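You operate a simulated robot arm through the tools that you are given. There is no shell and no other tool.

The job below is to be done with a simulated robot arm. You get a single attempt, and the scene is never put back.

TASK
Switch unit two off, swap its block for block five and restart it.
Fine: pull block two straight off and lay it in the rework bay; push block five on till it grips; switch on last and leave it running. Set down upright: block two.
Where things are to end (x, y in the base frame): block two within 60 mm of [950, -140].
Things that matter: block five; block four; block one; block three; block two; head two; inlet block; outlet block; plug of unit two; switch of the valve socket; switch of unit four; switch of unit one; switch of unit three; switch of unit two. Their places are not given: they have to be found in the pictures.

Only the result counts: the job must be done as asked and must still hold three seconds after the hand-in. Knocking over, shifting, dropping, spilling or breaking anything else fails it.

THE ROBOT
A 7-joint arm with a two-finger parallel gripper, fixed in place. Base frame: the origin is on the floor under the middle of its stand, x ahead of it, y to its left, z up. Readings come in mm, degrees, newtons and seconds.
It reaches about 1112 mm from its shoulder. Its first joint turns from -166.0 to 166.0 degrees. Payload 3.43 kg.
Tool frame: the origin (TCP) lies between the finger pads and is the grasp point; the fingertips stand 34 mm ahead of it; z points along the fingers, y is the line along which they close. Largest opening 128 mm; finger width 24, thickness 12; the body of the gripper, 48 by 130 mm, starts 96 mm behind the TCP.
Orientation is told as [roll, pitch, yaw] about the base's x, y, z axes, in that order, counted from this pose: with the fingers straight down and closing along the base's y, the tool's x points along the base's -x, its y along +y and its z along -z.

THE INTERFACE
- The arm moves only by the tool drive_tool. Its argument "plan" is text: rows parted by semicolons, each of 7 numbers parted by spaces: the shift along the base's x, y, z in mm, then the turn, a rotation vector about the base's x, y, z in degrees, then the finger opening in mm, from 0 to 128. In form: x y z ax ay az grip; .... A call has 1 to 20 rows; each row is the pose to reach, as a shift and turn from the pose commanded when the call began. A row lasts 0.2 s, in which the tool goes at most 50 mm and 8.6 degrees; a call with a longer step from one row to the next is refused whole, and so is a gripper value outside its range. A pose out of reach is approached as far as the arm can. The call stops where the force on the tool passes 40 N (or 10 N more than at its start, if that is more) or the arm is blocked; 0.2 s more then pass. Each finger travels about 153 mm/s and halts on what it meets, pressing with about 31 N; the grip force reading is that of the motor and also rises with nothing between the fingers. The clock runs only during rows and for 0.2 s after the last one: add rows that repeat a pose to give the fingers time. It gives the time, the measured TCP pose, the force on the tool (base axes), the opening and the grip force at its end, in the units of the frame above (readings bear some noise), with the torque about the TCP (base axes, N m) and any sound that the robot's microphone picked up.
- Cameras (640 x 400 px; columns grow to the right, rows downward): "scene" is fixed at [221.8, 510.6, 1521.4]; the picture's right is [-0.65, -0.76, 0.00], its down [-0.47, 0.40, -0.79] and it looks along [0.60, -0.51, -0.61] (base axes); focal length 327 px, centre (320, 200). "wrist" rides on the gripper at [76, -11, -160] in the tool frame; the picture's right is [0.15, 0.99, 0.00], its down [-0.88, 0.13, -0.46] and it looks along [-0.45, 0.07, 0.89] (tool axes); focal length 234 px, centre (320, 200).
- capture(camera): a new picture of that camera. It takes no simulated time.
- pixel_to_xyz(camera, pixels): for up to 12 pixels [column, row] of the newest picture of that camera ("zoom" is the newest enlarged one), the place [x, y, z] in the base frame of the surface seen there, good to about 2 mm, but the place of the scene camera against the robot may be out by one fixed shift of up to 18 mm in any direction. It takes no simulated time.
- enlarge(camera, box): a new picture of the part [left, top, right, bottom] of that camera's present view, enlarged. It takes no simulated time.
- sign_off(): hands the job in; it is judged then, once.

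Open the gripper and draw the arm clear of the work before you hand the job in, unless the task says otherwise.

The tools are called after "Call:" as a command line: name --argument value ..., lists and objects as JSON in quotes. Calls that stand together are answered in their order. drive_tool: Moves the arm, as the interface text tells. Its arguments: {"type":"object","properties":{"plan":{"type":"string"}},"required":["plan"]} The other tools are called the same way: capture (camera) takes a picture; pixel_to_xyz (camera, pixels) gives the place of the surface under pixels of a picture; enlarge (camera, box) takes an enlarged picture of a part of a camera's view; sign_off () hands the job in.

At the start:

```text
time: 0.0
ee_pos: [517.8, -91.4, 1211.5]
ee_rot: [0.0, 0.0, -0.1]
ft_force: [-0.1, -0.4, 0.5]
moment: [-0.01, 0.0, 0.0]
width: 127.9
grip_force: 0.1
```

scene: 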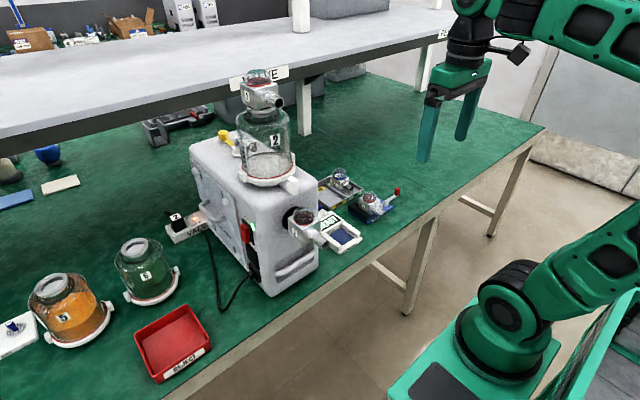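
wrist: 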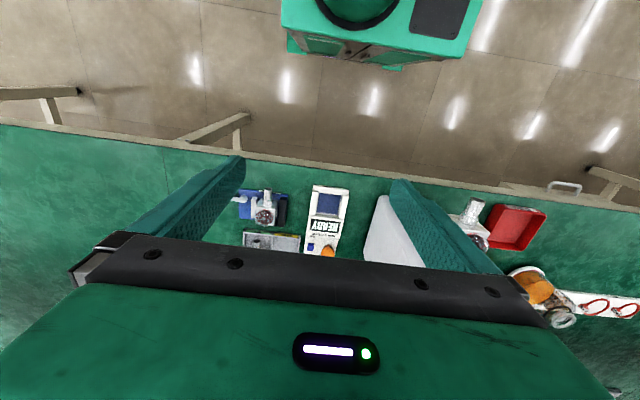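

I start by looking closer at the scene; the machine with bottle "2" is around (265,150), bottles 5 and another at (70,310), (145,270), red tray at (175,340).

Call:
enlarge --camera "scene" --box '[160, 50, 420, 310]'

Call:
enlarge --camera "scene" --box '[0, 200, 240, 400]'

Call:
enlarge --camera "scene" --box '[220, 60, 320, 200]'

```text
1.54 times, centred on (290, 180) of scene
```

zoom: 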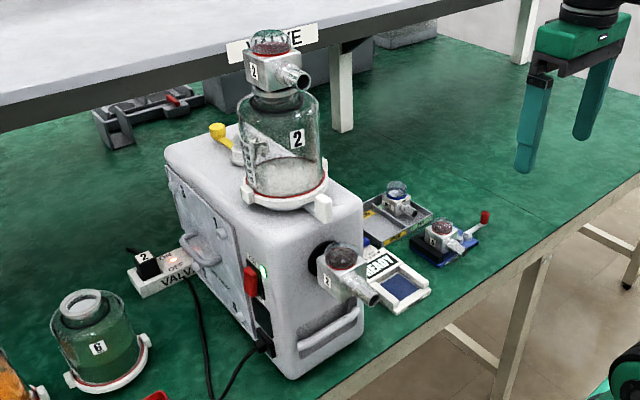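

```text
2.00 times, centred on (120, 300) of scene
```

zoom: 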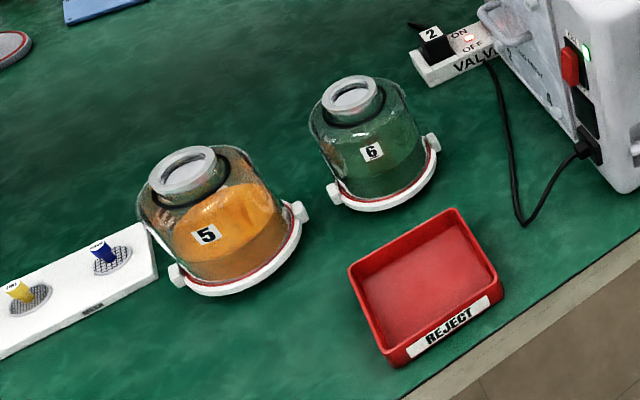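

```text
2.86 times, centred on (270, 130) of scene
```

zoom: 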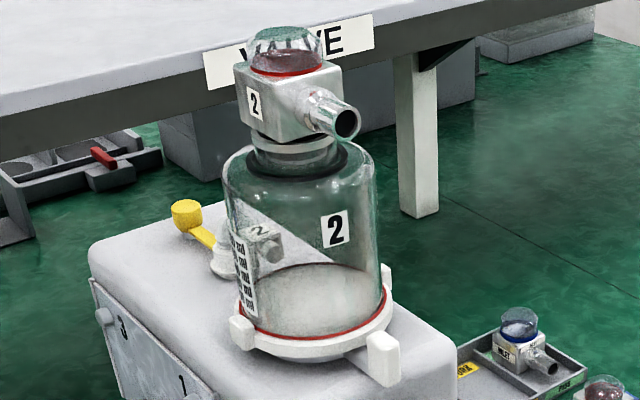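

The rework bay point [950,-140] should project near (330,190), the grey tray. I zoom into that area and the small blocks near it.

Call:
enlarge --camera "scene" --box '[300, 150, 420, 260]'

Call:
enlarge --camera "scene" --box '[270, 190, 350, 280]'

Call:
enlarge --camera "scene" --box '[150, 190, 290, 310]'

Call:
enlarge --camera "wrist" --box '[220, 150, 420, 270]'

Call:
enlarge --camera "wrist" --box '[440, 170, 640, 350]'

Call:
enlarge --camera "scene" --box '[0, 0, 240, 200]'

```text
3.64 times, centred on (360, 205) of scene
```

zoom: 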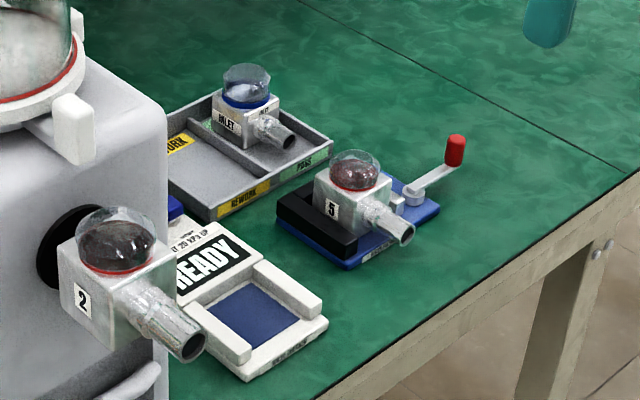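

```text
4.44 times, centred on (310, 235) of scene
```

zoom: 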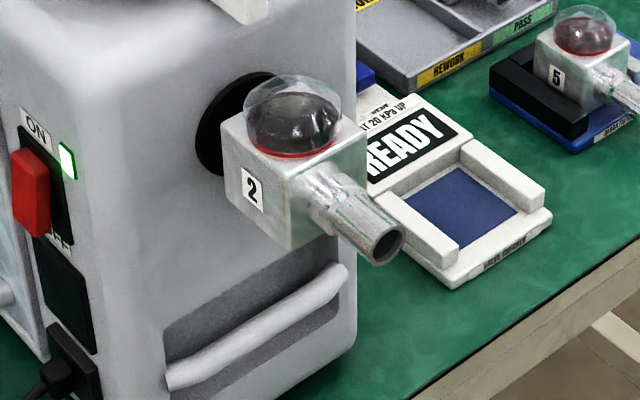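

```text
3.33 times, centred on (220, 250) of scene
```

zoom: 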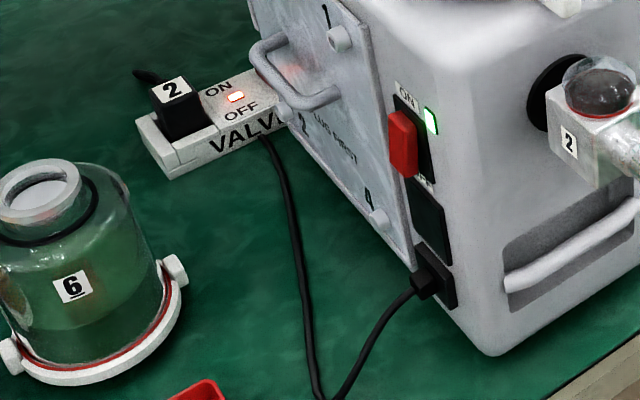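

```text
3.20 times, centred on (320, 210) of wrist
```

zoom: 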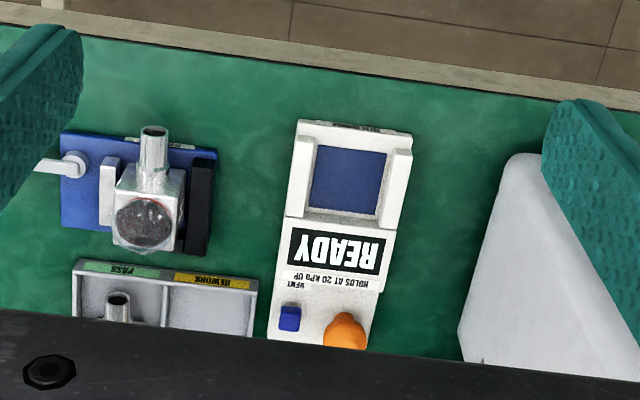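

```text
2.22 times, centred on (540, 260) of wrist
```

zoom: 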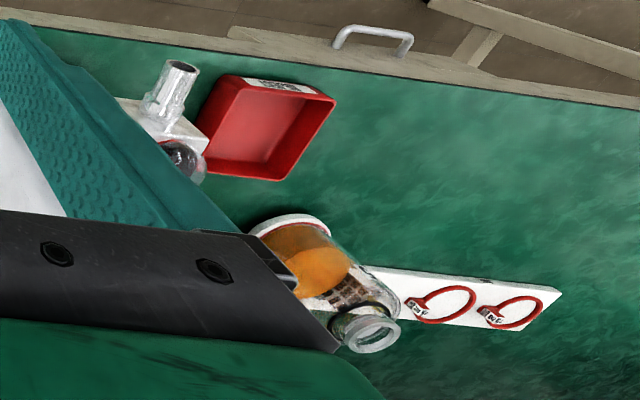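

```text
2.00 times, centred on (120, 100) of scene
```

zoom: 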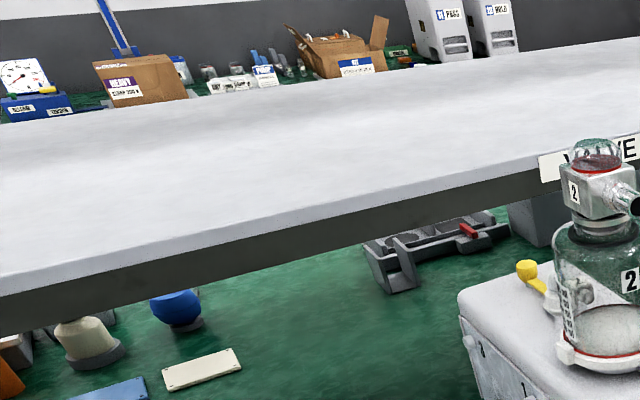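

Two items carry the label "2": one on the jar neck and one on the machine's front flange; block five sits in the blue holder at (372,205). I measure the key points.

Call:
pixel_to_xyz --camera "scene" --pixels '[[300, 235], [305, 220], [325, 243], [290, 218], [243, 232], [250, 226], [371, 199], [366, 208], [345, 240], [335, 192], [340, 172], [263, 90]]'

Call:
pixel_to_xyz --camera "wrist" --pixels '[[265, 217], [268, 195], [330, 205], [322, 240], [380, 230], [475, 213], [515, 225], [538, 285], [270, 240], [245, 205]]'

Call:
capture --camera "scene"

```text
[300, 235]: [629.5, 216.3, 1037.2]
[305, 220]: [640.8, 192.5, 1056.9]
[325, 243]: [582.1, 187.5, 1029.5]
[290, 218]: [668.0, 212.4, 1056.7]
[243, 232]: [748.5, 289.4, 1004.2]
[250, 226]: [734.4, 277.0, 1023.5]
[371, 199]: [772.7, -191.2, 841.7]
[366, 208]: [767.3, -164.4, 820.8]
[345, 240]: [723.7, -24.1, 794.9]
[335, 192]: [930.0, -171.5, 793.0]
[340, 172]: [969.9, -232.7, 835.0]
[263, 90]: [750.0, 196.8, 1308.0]
```

```text
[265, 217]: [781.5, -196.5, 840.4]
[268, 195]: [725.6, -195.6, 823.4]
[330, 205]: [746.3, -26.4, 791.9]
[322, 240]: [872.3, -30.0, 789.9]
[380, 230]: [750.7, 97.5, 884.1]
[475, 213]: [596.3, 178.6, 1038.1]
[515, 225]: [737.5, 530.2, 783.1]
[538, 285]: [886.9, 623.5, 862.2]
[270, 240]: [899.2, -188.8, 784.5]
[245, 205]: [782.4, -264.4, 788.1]
```

```text
taken
```

scene: 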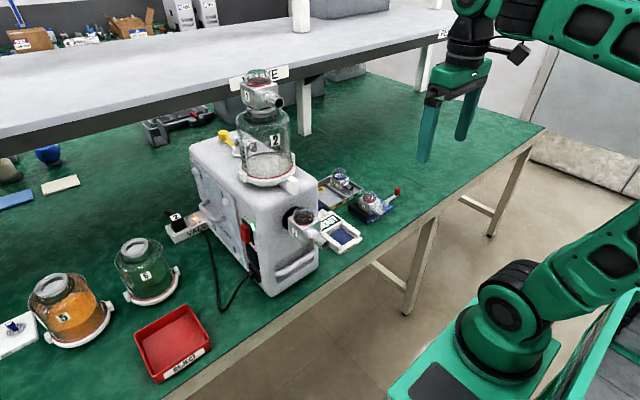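

I zoom hard on the jar top, the machine's front and door to read labels.

Call:
enlarge --camera "scene" --box '[235, 62, 295, 102]'

Call:
enlarge --camera "scene" --box '[185, 130, 265, 180]'

Call:
enlarge --camera "scene" --box '[160, 180, 260, 245]'

Call:
enlarge --camera "scene" --box '[130, 90, 230, 155]'

Call:
enlarge --camera "scene" --box '[0, 0, 100, 62]'

Call:
enlarge --camera "scene" --box '[80, 0, 240, 70]'

```text
10.00 times, centred on (265, 82) of scene
```

zoom: 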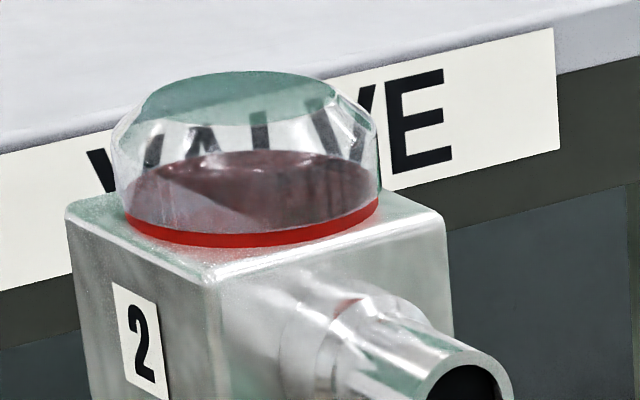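

```text
8.00 times, centred on (225, 155) of scene
```

zoom: 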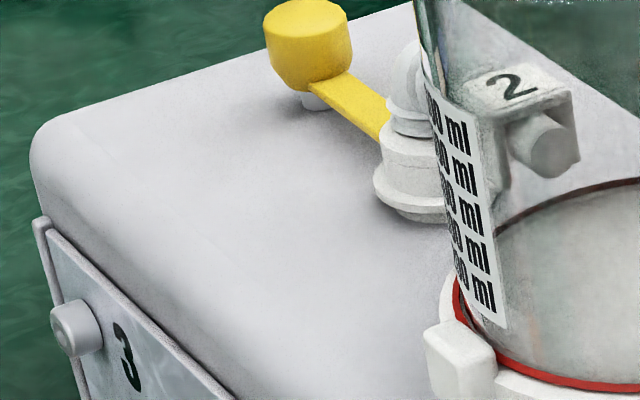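

```text
6.15 times, centred on (210, 212) of scene
```

zoom: 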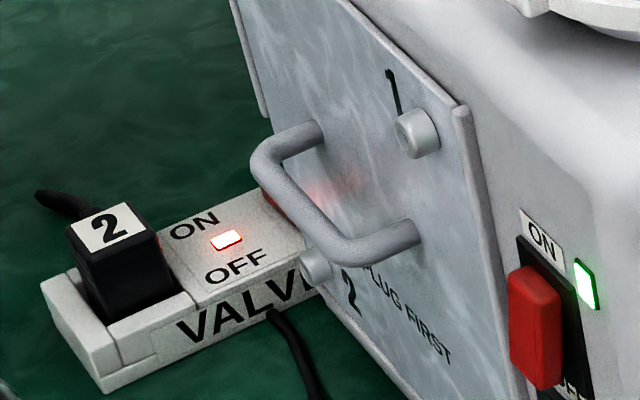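

```text
6.15 times, centred on (180, 122) of scene
```

zoom: 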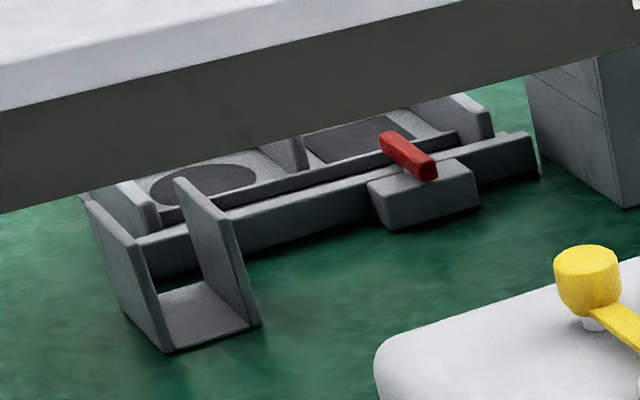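

```text
6.40 times, centred on (50, 31) of scene
```

zoom: 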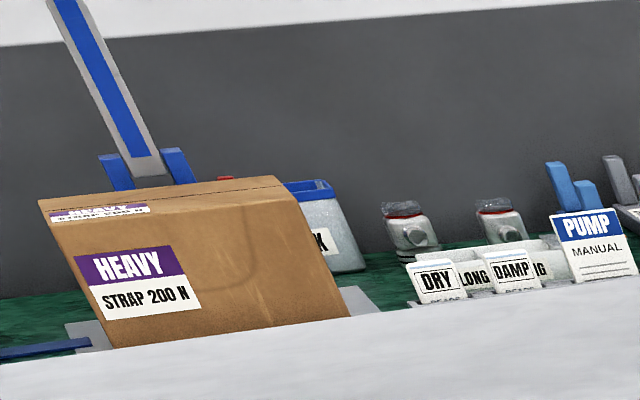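

```text
4.00 times, centred on (160, 35) of scene
```

zoom: 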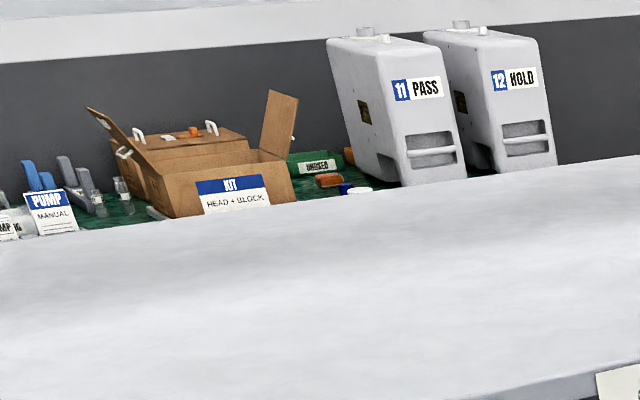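

I zoom on the machine's switch panel, its power inlet, the blue holder with lever, and the jig.

Call:
enlarge --camera "scene" --box '[232, 208, 272, 248]'

Call:
enlarge --camera "scene" --box '[340, 180, 410, 224]'

Call:
enlarge --camera "scene" --box '[310, 160, 370, 255]'

Call:
enlarge --camera "scene" --box '[280, 195, 340, 255]'

Call:
enlarge --camera "wrist" --box '[225, 175, 305, 255]'

```text
10.00 times, centred on (252, 228) of scene
```

zoom: 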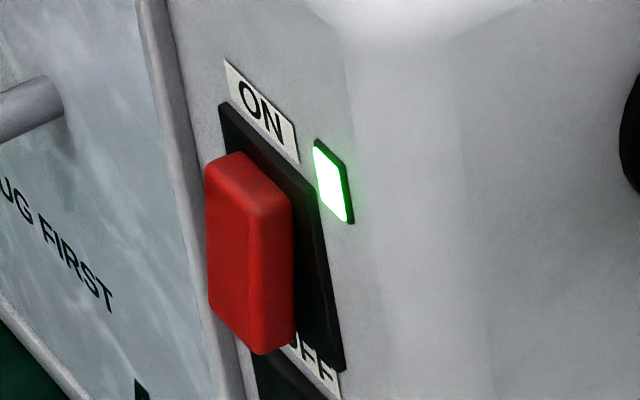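

```text
9.09 times, centred on (375, 202) of scene
```

zoom: 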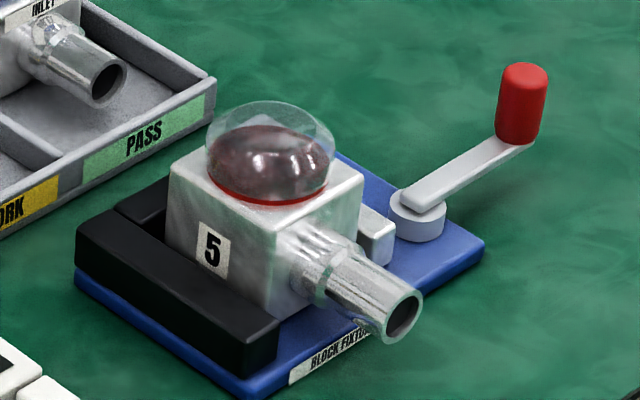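

```text
4.21 times, centred on (340, 208) of scene
```

zoom: 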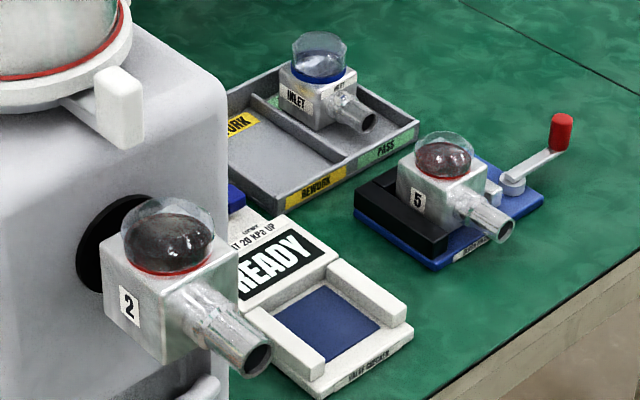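

```text
6.67 times, centred on (310, 225) of scene
```

zoom: 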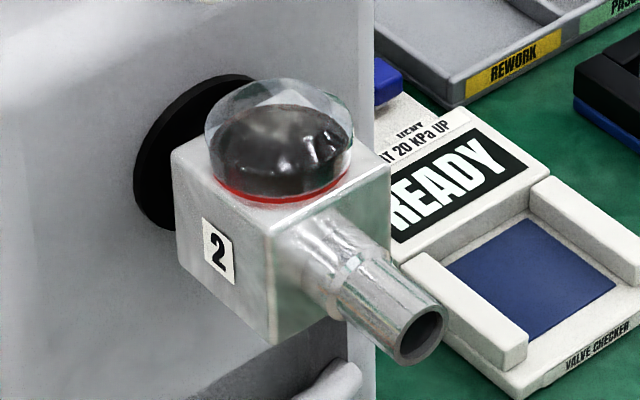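

```text
5.00 times, centred on (265, 215) of wrist
```

zoom: 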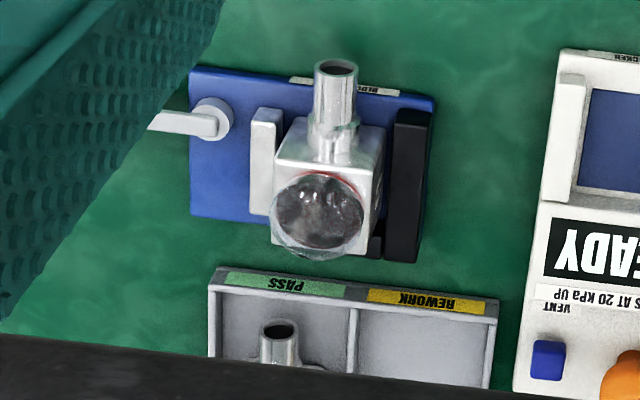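

The labels read: rocker ON/OFF on the machine, "BLOCK FIXTURE" with clamp lever, "VALVE CHECKER", bay "REWORK"/"PASS". I tilt the tool forward at its place to see the bench with the wrist camera and find the other units and blocks.

Call:
drive_tool --plan "0 0 0 0 -8 0 128; 0 0 0 0 -16 0 128; 0 0 0 0 -24 0 128; 0 0 0 0 -32 0 128; 0 0 0 0 -40 0 128; 0 0 0 0 -48 0 128"

Call:
capture --camera "wrist"

```text
time: 1.4
ee_pos: [516.5, -92.4, 1203.7]
ee_rot: [0.1, -45.9, -0.1]
ft_force: [-0.5, -0.1, 0.4]
moment: [0.01, 0.01, -0.05]
width: 128.2
grip_force: 0.0
```

```text
taken
```

wrist: 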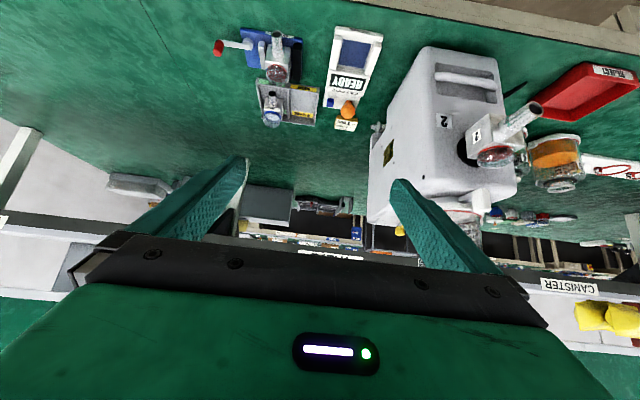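

Unit two's front carries a "2" next to the block. I enlarge the parts of this view that show the far bench and the left side.

Call:
enlarge --camera "wrist" --box '[480, 40, 640, 260]'

Call:
enlarge --camera "wrist" --box '[220, 160, 420, 265]'

Call:
enlarge --camera "wrist" --box '[360, 40, 560, 200]'

Call:
enlarge --camera "wrist" --box '[200, 10, 400, 140]'

Call:
enlarge --camera "wrist" --box '[0, 100, 200, 260]'

```text
1.82 times, centred on (560, 150) of wrist
```

zoom: 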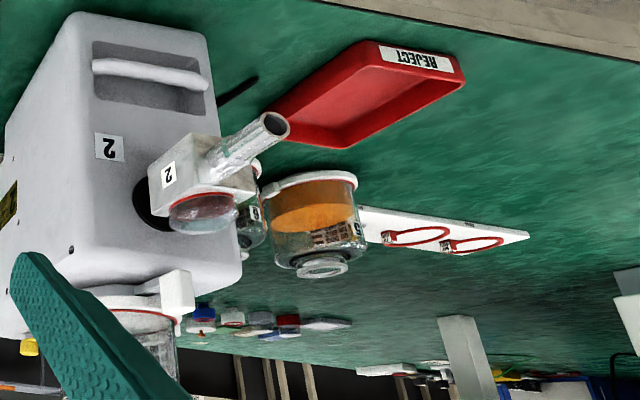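

```text
3.20 times, centred on (320, 212) of wrist
```

zoom: 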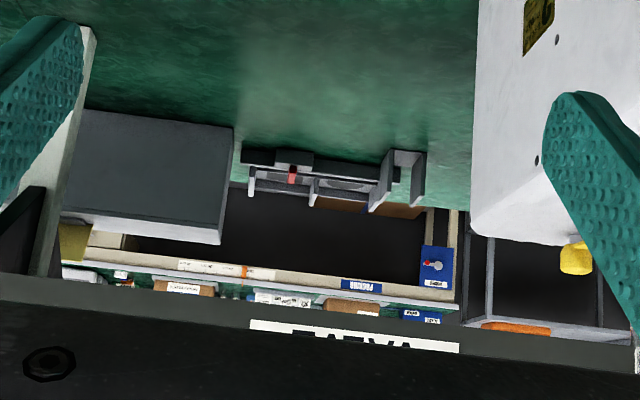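

```text
2.50 times, centred on (460, 120) of wrist
```

zoom: 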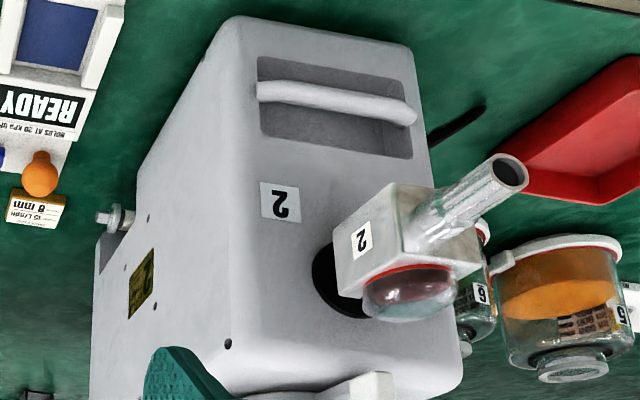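

```text
3.08 times, centred on (300, 75) of wrist
```

zoom: 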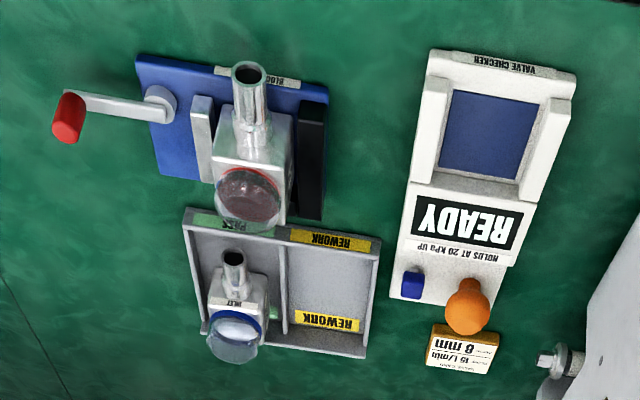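

```text
2.50 times, centred on (100, 180) of wrist
```

zoom: 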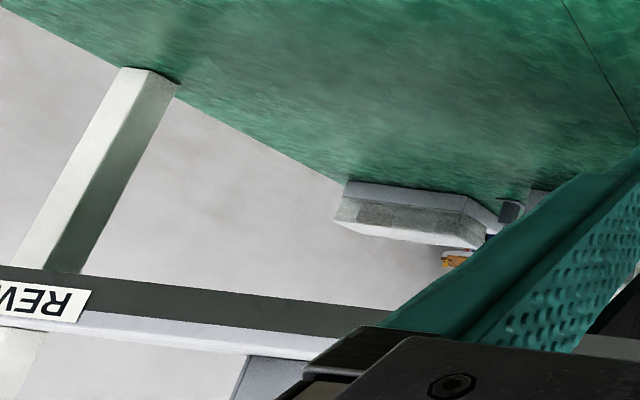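

I need to know where units one, three and four and their blocks stand, so I turn the tool to the left to look there.

Call:
drive_tool --plan "0 0 0 0 0 8 128; 0 0 0 0 0 16 128; 0 0 0 0 0 24 128; 0 0 0 0 0 32 128; 0 0 0 0 0 40 128; 0 0 0 0 0 48 128; 0 0 0 0 0 56 128; 0 0 0 0 0 64 128"

Call:
capture --camera "wrist"

Call:
enlarge --camera "scene" --box '[40, 20, 120, 60]'

```text
time: 3.2
ee_pos: [501.6, -92.2, 1218.9]
ee_rot: [0.0, -48.5, 64.1]
ft_force: [-0.6, 1.4, -0.1]
moment: [0.0, -0.02, -0.06]
width: 128.3
grip_force: 0.1
```

```text
taken
```

wrist: 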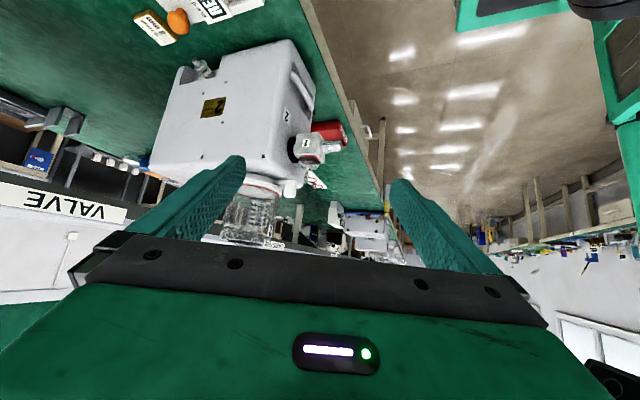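

```text
8.00 times, centred on (80, 40) of scene
```

zoom: 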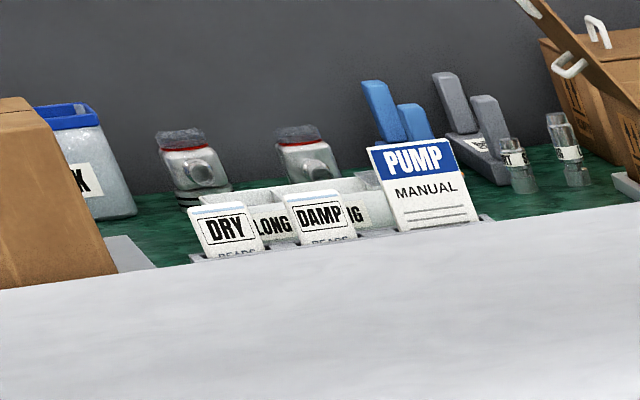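

Further machines stand along the bench beyond unit two around (370,230). I enlarge there.

Call:
enlarge --camera "wrist" --box '[270, 180, 430, 270]'

Call:
enlarge --camera "wrist" --box '[440, 180, 640, 300]'

Call:
enlarge --camera "wrist" --box '[200, 100, 360, 250]'

```text
4.00 times, centred on (350, 225) of wrist
```

zoom: 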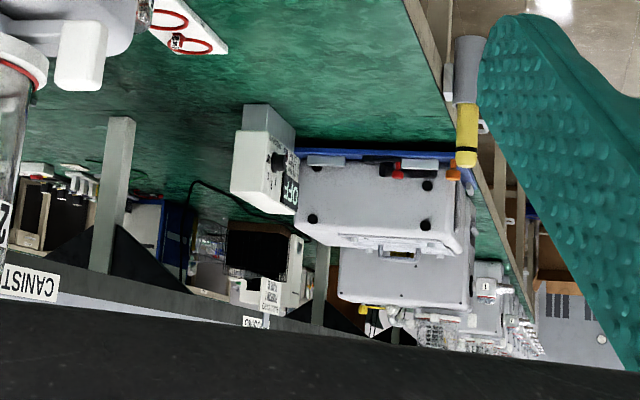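

```text
3.20 times, centred on (540, 240) of wrist
```

zoom: 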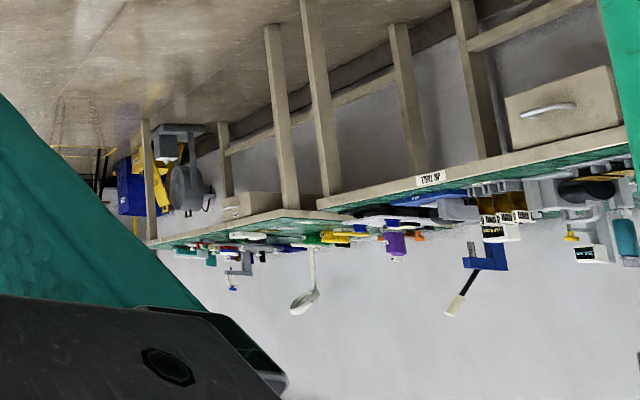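

```text
2.67 times, centred on (280, 175) of wrist
```

zoom: 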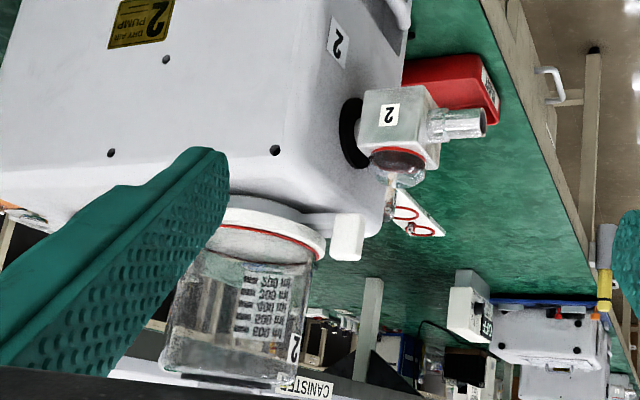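

Units in the next stations (e.g. block "1" mounted on the front of unit one) confirm that the front-mounted piece is the block, and the jar-top piece is head two. Now I measure unit two's faces and block from this wrist view (last zoom).

Call:
pixel_to_xyz --camera "zoom" --pixels '[[165, 50], [110, 145], [60, 190], [270, 130], [250, 60], [338, 70], [350, 60], [385, 50], [375, 115], [420, 100], [470, 122], [410, 145]]'

```text
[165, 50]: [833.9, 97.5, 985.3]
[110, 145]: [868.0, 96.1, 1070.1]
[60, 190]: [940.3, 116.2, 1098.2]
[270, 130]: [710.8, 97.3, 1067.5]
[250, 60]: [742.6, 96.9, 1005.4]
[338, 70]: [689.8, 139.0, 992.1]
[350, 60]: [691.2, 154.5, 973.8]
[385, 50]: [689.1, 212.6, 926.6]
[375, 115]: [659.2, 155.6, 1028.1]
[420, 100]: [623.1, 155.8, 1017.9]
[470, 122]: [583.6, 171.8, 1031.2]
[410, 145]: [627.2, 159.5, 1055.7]
```

Unit two's front face is at x≈690 and its −y side at y≈97, so it is squared to the base axes; block two's −y side is y≈156. I turn back and shift sideways to look at the front block straight on.

Call:
drive_tool --plan "-3 35 -10 0 0 -8 128; -6 70 -20 0 0 -16 128; -9 105 -30 0 0 -24 128; -12 140 -40 0 0 -32 128; -15 175 -50 0 0 -40 128; -18 210 -60 0 0 -48 128; -21 245 -70 0 0 -56 128; -24 278 -80 0 0 -64 128; -24 278 -80 0 0 -64 128"

Call:
capture --camera "wrist"

Call:
capture --camera "scene"

```text
time: 5.2
ee_pos: [479.2, 183.4, 1137.2]
ee_rot: [0.1, -48.7, -0.2]
ft_force: [0.4, 0.3, -0.3]
moment: [0.02, 0.01, -0.03]
width: 128.3
grip_force: 0.1
```

```text
taken
```

wrist: 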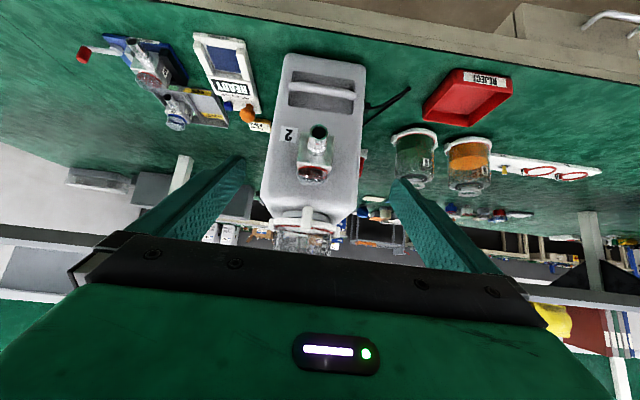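

```text
taken
```

scene: 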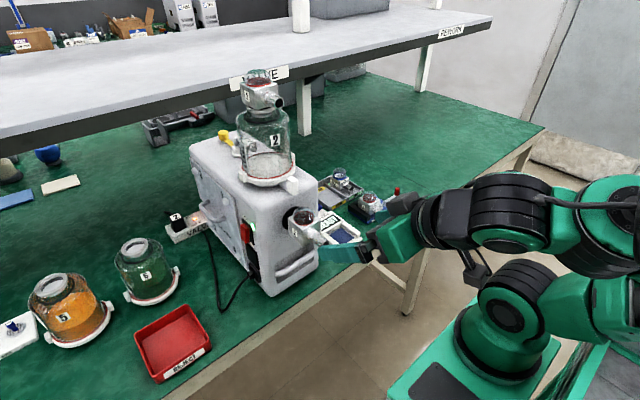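

The block sits at (315,155) in the wrist view, centred between the fingers. I zoom and measure it.

Call:
enlarge --camera "wrist" --box '[255, 90, 375, 210]'

Call:
enlarge --camera "wrist" --box '[280, 110, 350, 200]'

```text
3.33 times, centred on (315, 150) of wrist
```

zoom: 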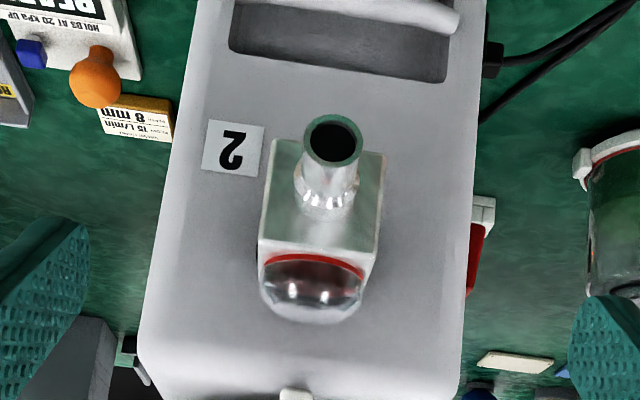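

```text
4.44 times, centred on (315, 155) of wrist
```

zoom: 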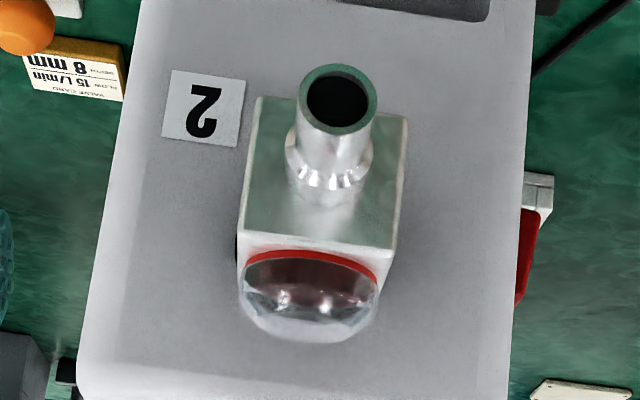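

I measure points on the block's front face, nozzle, dome and machine face from this zoom.

Call:
pixel_to_xyz --camera "zoom" --pixels '[[264, 104], [400, 120], [250, 222], [388, 240], [255, 170], [396, 190], [338, 68], [372, 100], [305, 105], [340, 128], [310, 262], [310, 300]]'

Call:
pixel_to_xyz --camera "zoom" --pixels '[[200, 200], [440, 300], [180, 300], [460, 150], [330, 240], [280, 240], [370, 250], [525, 250], [525, 210], [535, 185], [310, 325], [250, 310]]'

```text
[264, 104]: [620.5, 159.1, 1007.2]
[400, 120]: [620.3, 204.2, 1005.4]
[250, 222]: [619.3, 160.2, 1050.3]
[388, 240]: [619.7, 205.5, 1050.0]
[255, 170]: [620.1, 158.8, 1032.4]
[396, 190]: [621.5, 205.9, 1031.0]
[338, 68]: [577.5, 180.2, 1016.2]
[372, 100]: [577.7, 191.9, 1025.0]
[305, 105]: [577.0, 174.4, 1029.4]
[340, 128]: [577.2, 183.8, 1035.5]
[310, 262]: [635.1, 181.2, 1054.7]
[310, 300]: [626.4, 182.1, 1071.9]
```

```text
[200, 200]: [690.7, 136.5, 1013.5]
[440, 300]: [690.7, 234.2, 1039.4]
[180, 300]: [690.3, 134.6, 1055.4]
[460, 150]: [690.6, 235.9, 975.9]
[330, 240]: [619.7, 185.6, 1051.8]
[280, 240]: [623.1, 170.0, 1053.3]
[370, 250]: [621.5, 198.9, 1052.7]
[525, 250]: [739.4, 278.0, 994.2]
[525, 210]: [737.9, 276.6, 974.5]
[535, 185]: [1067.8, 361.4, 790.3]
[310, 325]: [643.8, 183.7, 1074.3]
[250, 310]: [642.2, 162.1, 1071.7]
```

Block two: front face x≈620, y 157–207, z 1003–1053, nozzle tip x≈577. Next I move to the unit's +y side to see the rocker switch close up.

Call:
drive_tool --plan "0 35 0 0 0 -6 128; 0 70 -5 0 0 -12 128; 10 105 -10 0 0 -18 128; 25 140 -15 0 0 -24 128; 45 170 -20 0 0 -31 128; 65 200 -28 0 0 -38 128; 90 225 -36 0 0 -44 128; 115 245 -44 0 0 -50 128; 115 245 -44 0 0 -50 128"

Call:
capture --camera "wrist"

```text
time: 6.2
ee_pos: [510.2, 212.0, 1108.7]
ee_rot: [-1.0, -43.3, -33.7]
ft_force: [2.5, 1.6, -0.8]
moment: [-0.12, 0.12, -0.12]
width: 127.9
grip_force: 0.0
stopped in row 5: the arm was blocked; the commanded pose is now the measured one
```

```text
taken
```

wrist: 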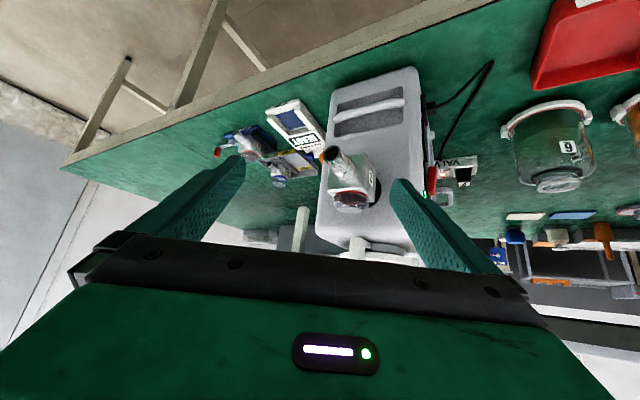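

The arm was blocked without force on the tool, likely a joint limit. I check the scene view for the arm posture.

Call:
capture --camera "scene"

```text
taken
```

scene: 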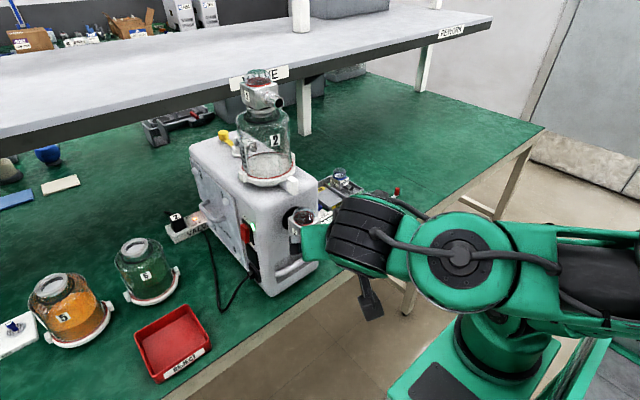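

The hand is at (330,245), forearm coming from the right; the turn to yaw −50 seems to run into a joint limit. I back off: yaw back to zero, raise, then tilt back to fingers-down.

Call:
drive_tool --plan "-15 0 10 0 0 7 128; -30 0 30 0 0 14 128; -40 0 60 0 0 21 128; -40 0 90 0 0 28 128; -40 0 120 0 0 34 128; -40 0 140 0 0 34 128"

Call:
drive_tool --plan "0 30 10 0 8 0 128; 0 60 20 0 16 0 128; 0 90 30 0 24 0 128; 0 120 40 0 32 0 128; 0 150 50 0 40 0 128; 0 170 60 0 44 0 128; 0 170 60 0 44 0 128"

Call:
capture --camera "scene"

Call:
capture --camera "wrist"

```text
time: 7.6
ee_pos: [468.7, 210.8, 1235.8]
ee_rot: [-2.6, -42.8, 1.3]
ft_force: [1.0, 0.2, 0.0]
moment: [0.01, 0.01, 0.0]
width: 127.8
grip_force: 0.0
```

```text
time: 9.2
ee_pos: [443.1, 399.6, 1312.3]
ee_rot: [-0.1, -0.1, 3.5]
ft_force: [4.6, -1.3, 0.7]
moment: [0.08, 0.54, -0.05]
width: 127.8
grip_force: 0.1
```

```text
taken
```

scene: 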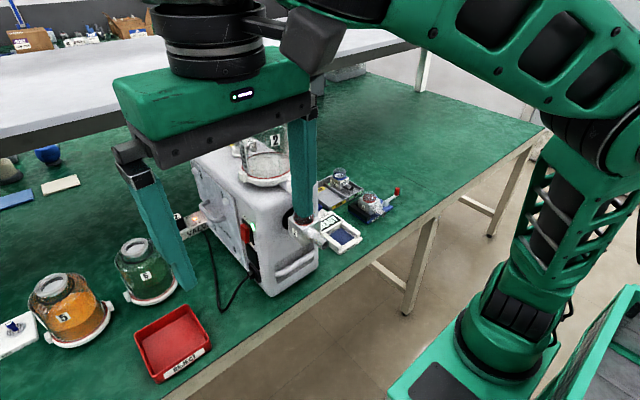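

```text
taken
```

wrist: 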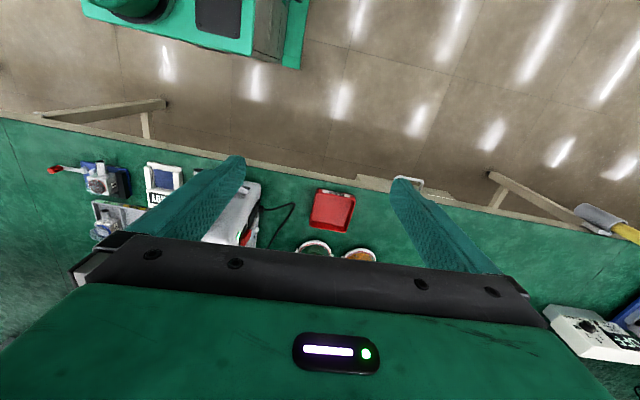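

Fingers down at (443,400,1312). I go over to the +y side of the unit with a sideways lean (tips toward −y), keeping well clear of the jar, to view the switch.

Call:
drive_tool --plan "30 10 -5 -4 0 0 128; 65 20 -15 -8 0 0 128; 100 30 -30 -12 0 0 128; 135 35 -50 -16 0 0 128; 170 40 -70 -20 0 0 128; 205 40 -90 -25 0 0 128; 240 40 -110 -30 0 0 128; 270 40 -130 -35 0 0 128; 270 40 -130 -35 0 0 128"

Call:
capture --camera "wrist"

Call:
capture --camera "scene"

```text
time: 9.6
ee_pos: [473.5, 396.0, 1315.8]
ee_rot: [-1.7, -1.6, -0.7]
ft_force: [0.7, 1.1, -0.6]
moment: [-0.04, 0.11, -0.01]
width: 127.9
grip_force: 0.1
stopped in row 1: the force on the tool passed its limit at 243 N (the readings are from after the stop); the commanded pose is now the measured one
```

```text
taken
```

wrist: 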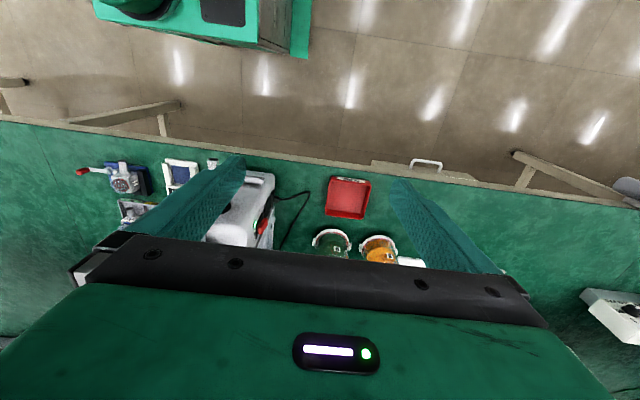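

```text
taken
```

scene: 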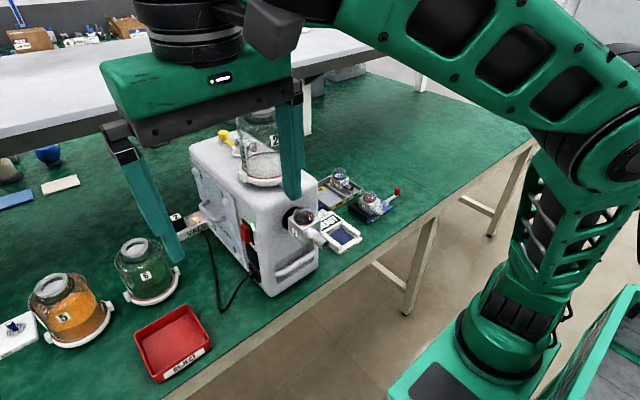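

A brief jerk as the arm came free of its strained posture; nothing in the scene has moved. I continue with the same move in gentler steps.

Call:
drive_tool --plan "10 5 -2 -2 0 0 128; 25 12 -8 -5 0 0 128; 45 20 -16 -8 0 0 128; 65 25 -26 -11 0 0 128; 90 30 -38 -14 0 0 128; 115 35 -52 -17 0 0 128; 140 40 -66 -20 0 0 128; 165 40 -80 -24 0 0 128; 190 40 -96 -28 0 0 128; 215 40 -112 -32 0 0 128; 240 40 -130 -35 0 0 128; 240 40 -130 -35 0 0 128"

Call:
capture --camera "wrist"

Call:
capture --camera "scene"

```text
time: 9.9
ee_pos: [462.3, 400.0, 1321.4]
ee_rot: [-2.4, -2.9, -1.0]
ft_force: [1.7, 0.6, -1.5]
moment: [-0.06, 0.15, 0.0]
width: 128.3
grip_force: 0.1
stopped in row 1: the force on the tool passed its limit at 109 N (the readings are from after the stop); the commanded pose is now the measured one
```

```text
taken
```

wrist: 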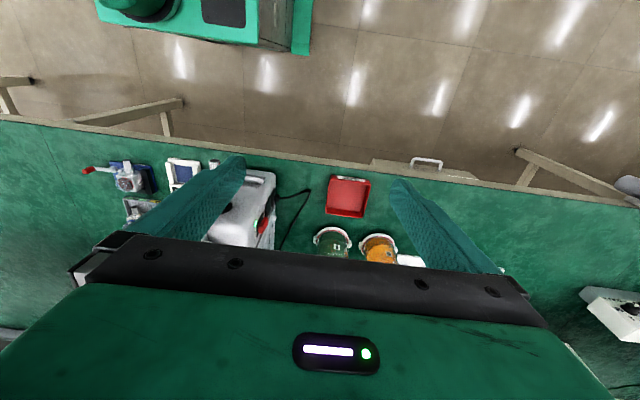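

```text
taken
```

scene: 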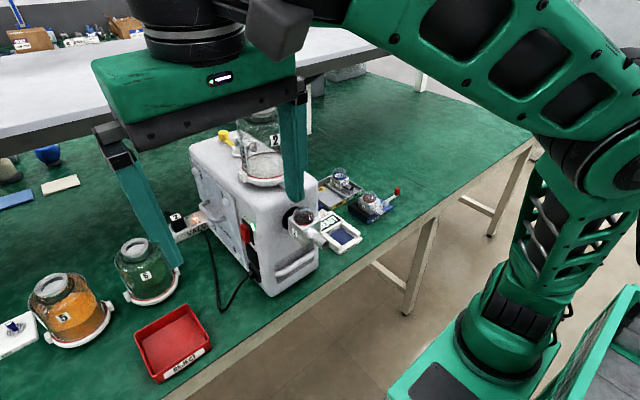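

The wrist camera box at (275,30) seems to be touching the robot's own forearm in this high posture. I lower the hand first, then go outward.

Call:
drive_tool --plan "0 0 -10 0 0 0 128; 0 0 -25 0 0 0 128; 5 0 -45 0 0 0 128; 10 0 -65 0 0 0 128; 15 0 -85 0 0 0 128; 20 0 -105 0 0 0 128; 30 0 -125 0 0 0 128; 40 0 -145 0 0 0 128"

Call:
capture --camera "scene"

```text
time: 11.7
ee_pos: [503.8, 398.3, 1176.7]
ee_rot: [-2.6, -2.8, -1.1]
ft_force: [-0.1, -0.8, -1.4]
moment: [-0.01, -0.01, 0.0]
width: 128.1
grip_force: 0.1
```

```text
taken
```

scene: 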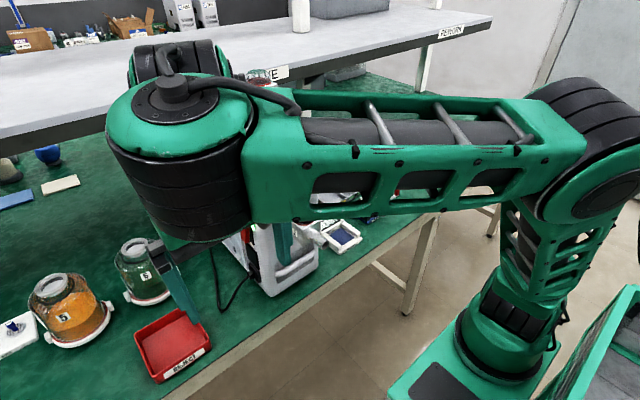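

Free now, no forces. I go outward to the +y side with a sideways lean, at a lower height.

Call:
drive_tool --plan "15 8 0 -3 0 0 128; 40 16 0 -6 0 0 128; 65 24 0 -10 0 0 128; 90 30 0 -14 0 0 128; 115 35 0 -18 0 0 128; 140 40 0 -22 0 0 128; 165 42 0 -26 0 0 128; 190 44 0 -30 0 0 128; 215 45 0 -33 0 0 128; 225 45 0 -33 0 0 128"

Call:
capture --camera "wrist"

Call:
capture --camera "scene"

```text
time: 12.3
ee_pos: [521.1, 405.5, 1183.8]
ee_rot: [-6.7, -4.2, -1.0]
ft_force: [4.2, 5.3, -8.9]
moment: [-1.06, -0.2, -0.49]
width: 128.0
grip_force: 0.1
stopped in row 2: the force on the tool passed its limit at 194 N (the readings are from after the stop); the commanded pose is now the measured one
```

```text
taken
```

wrist: 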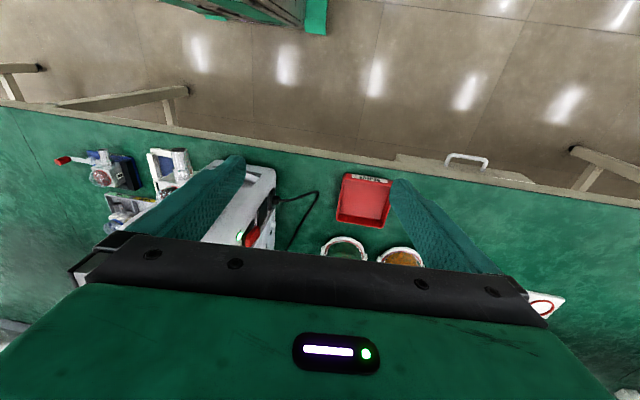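

```text
taken
```

scene: 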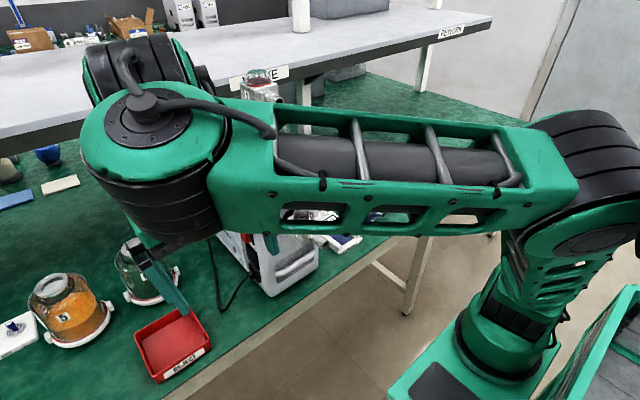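

Another spike with nothing touching the fingers: the camera box is meeting the robot's own wrist link in this posture. I return to a relaxed pose near y≈0 and try turning the tool about its axis to bring the camera to another side.

Call:
drive_tool --plan "-5 -15 -3 2 1 0 128; -10 -40 -8 4 2 0 128; -15 -75 -14 6 3 0 128; -20 -115 -20 7 4 0 128; -20 -155 -25 7 4 0 128; -20 -195 -30 7 4 0 128; -20 -235 -30 7 4 0 128; -20 -275 -30 7 4 0 128; -20 -315 -30 7 4 0 128; -20 -355 -30 7 4 0 128; -20 -395 -30 7 4 0 128"

Call:
capture --camera "scene"

```text
time: 14.7
ee_pos: [511.4, 15.3, 1144.0]
ee_rot: [0.0, 0.3, -1.5]
ft_force: [-0.6, 0.6, 0.6]
moment: [-0.05, -0.01, 0.0]
width: 128.1
grip_force: 0.2
out of reach, approached as far as the arm can: row 2, 3, 4, 5, 11
```

```text
taken
```

scene: 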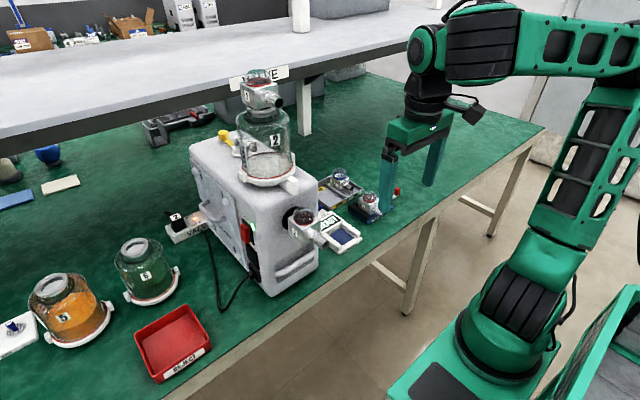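

Now in a relaxed pose at (511,15,1144). I turn the tool about the vertical by −90° to bring the camera to the +y side and see whether the arm follows.

Call:
drive_tool --plan "0 0 0 0 0 -8 128; 0 0 0 0 0 -16 128; 0 0 0 0 0 -24 128; 0 0 0 0 0 -32 128; 0 0 0 0 0 -40 128; 0 0 0 0 0 -48 128; 0 0 0 0 0 -56 128; 0 0 0 0 0 -64 128; 0 0 0 0 0 -72 128; 0 0 0 0 0 -80 128; 0 0 0 0 0 -88 128; 0 0 0 0 0 -88 128"

Call:
capture --camera "wrist"

Call:
capture --camera "scene"

```text
time: 17.3
ee_pos: [512.7, 13.5, 1143.7]
ee_rot: [-0.6, -0.3, -89.7]
ft_force: [-0.5, 0.3, 0.1]
moment: [-0.01, 0.0, -0.01]
width: 127.7
grip_force: 0.1
```

```text
taken
```

wrist: 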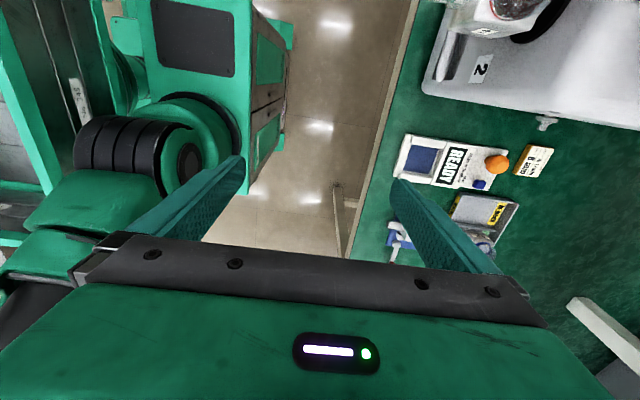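

```text
taken
```

scene: 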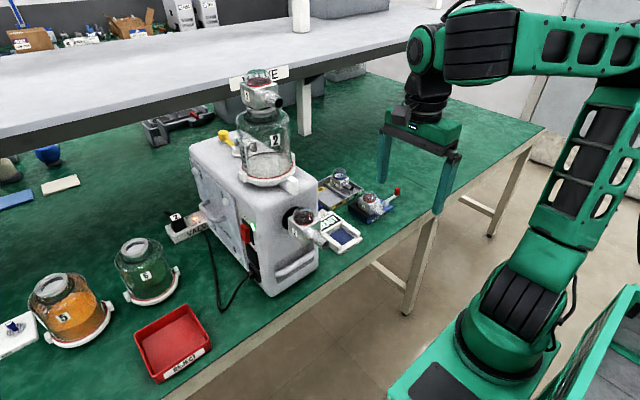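

Yaw −90 works well here. I now travel to y≈400 on the robot side of the unit, staying at x≈500, then check.

Call:
drive_tool --plan "-5 40 10 0 0 0 128; -10 80 20 0 0 0 128; -10 120 20 0 0 0 128; -10 160 20 0 0 0 128; -10 200 20 0 0 0 128; -10 240 20 0 0 0 128; -10 280 20 0 0 0 128; -10 320 20 0 0 0 128; -10 360 20 0 0 0 128; -10 390 20 0 0 0 128; -10 390 20 0 0 0 128"

Call:
capture --camera "scene"

Call:
capture --camera "wrist"

```text
time: 19.7
ee_pos: [513.2, 396.8, 1167.9]
ee_rot: [-0.1, -0.3, -90.7]
ft_force: [-6.5, 4.6, -0.6]
moment: [-0.54, -0.8, 0.07]
width: 128.1
grip_force: 0.0
```

```text
taken
```

scene: 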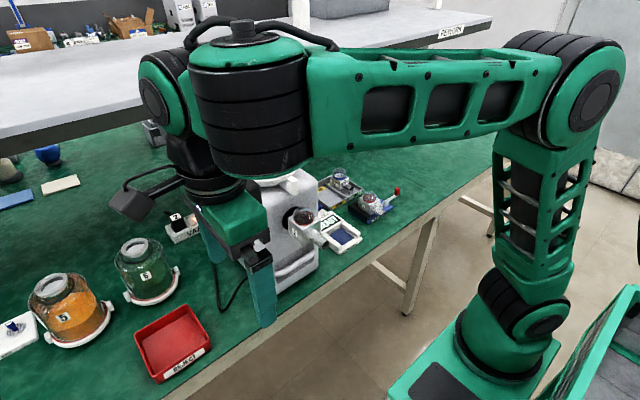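

```text
taken
```

wrist: 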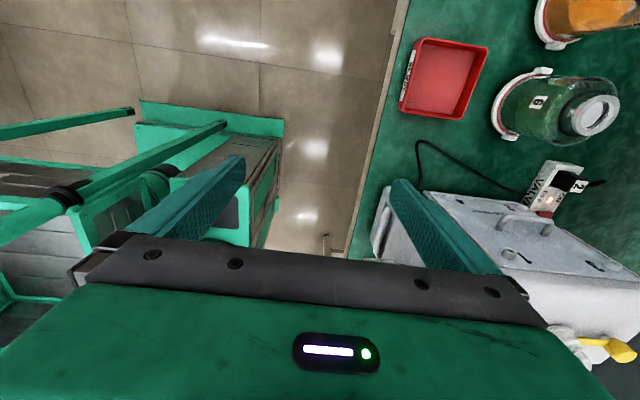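

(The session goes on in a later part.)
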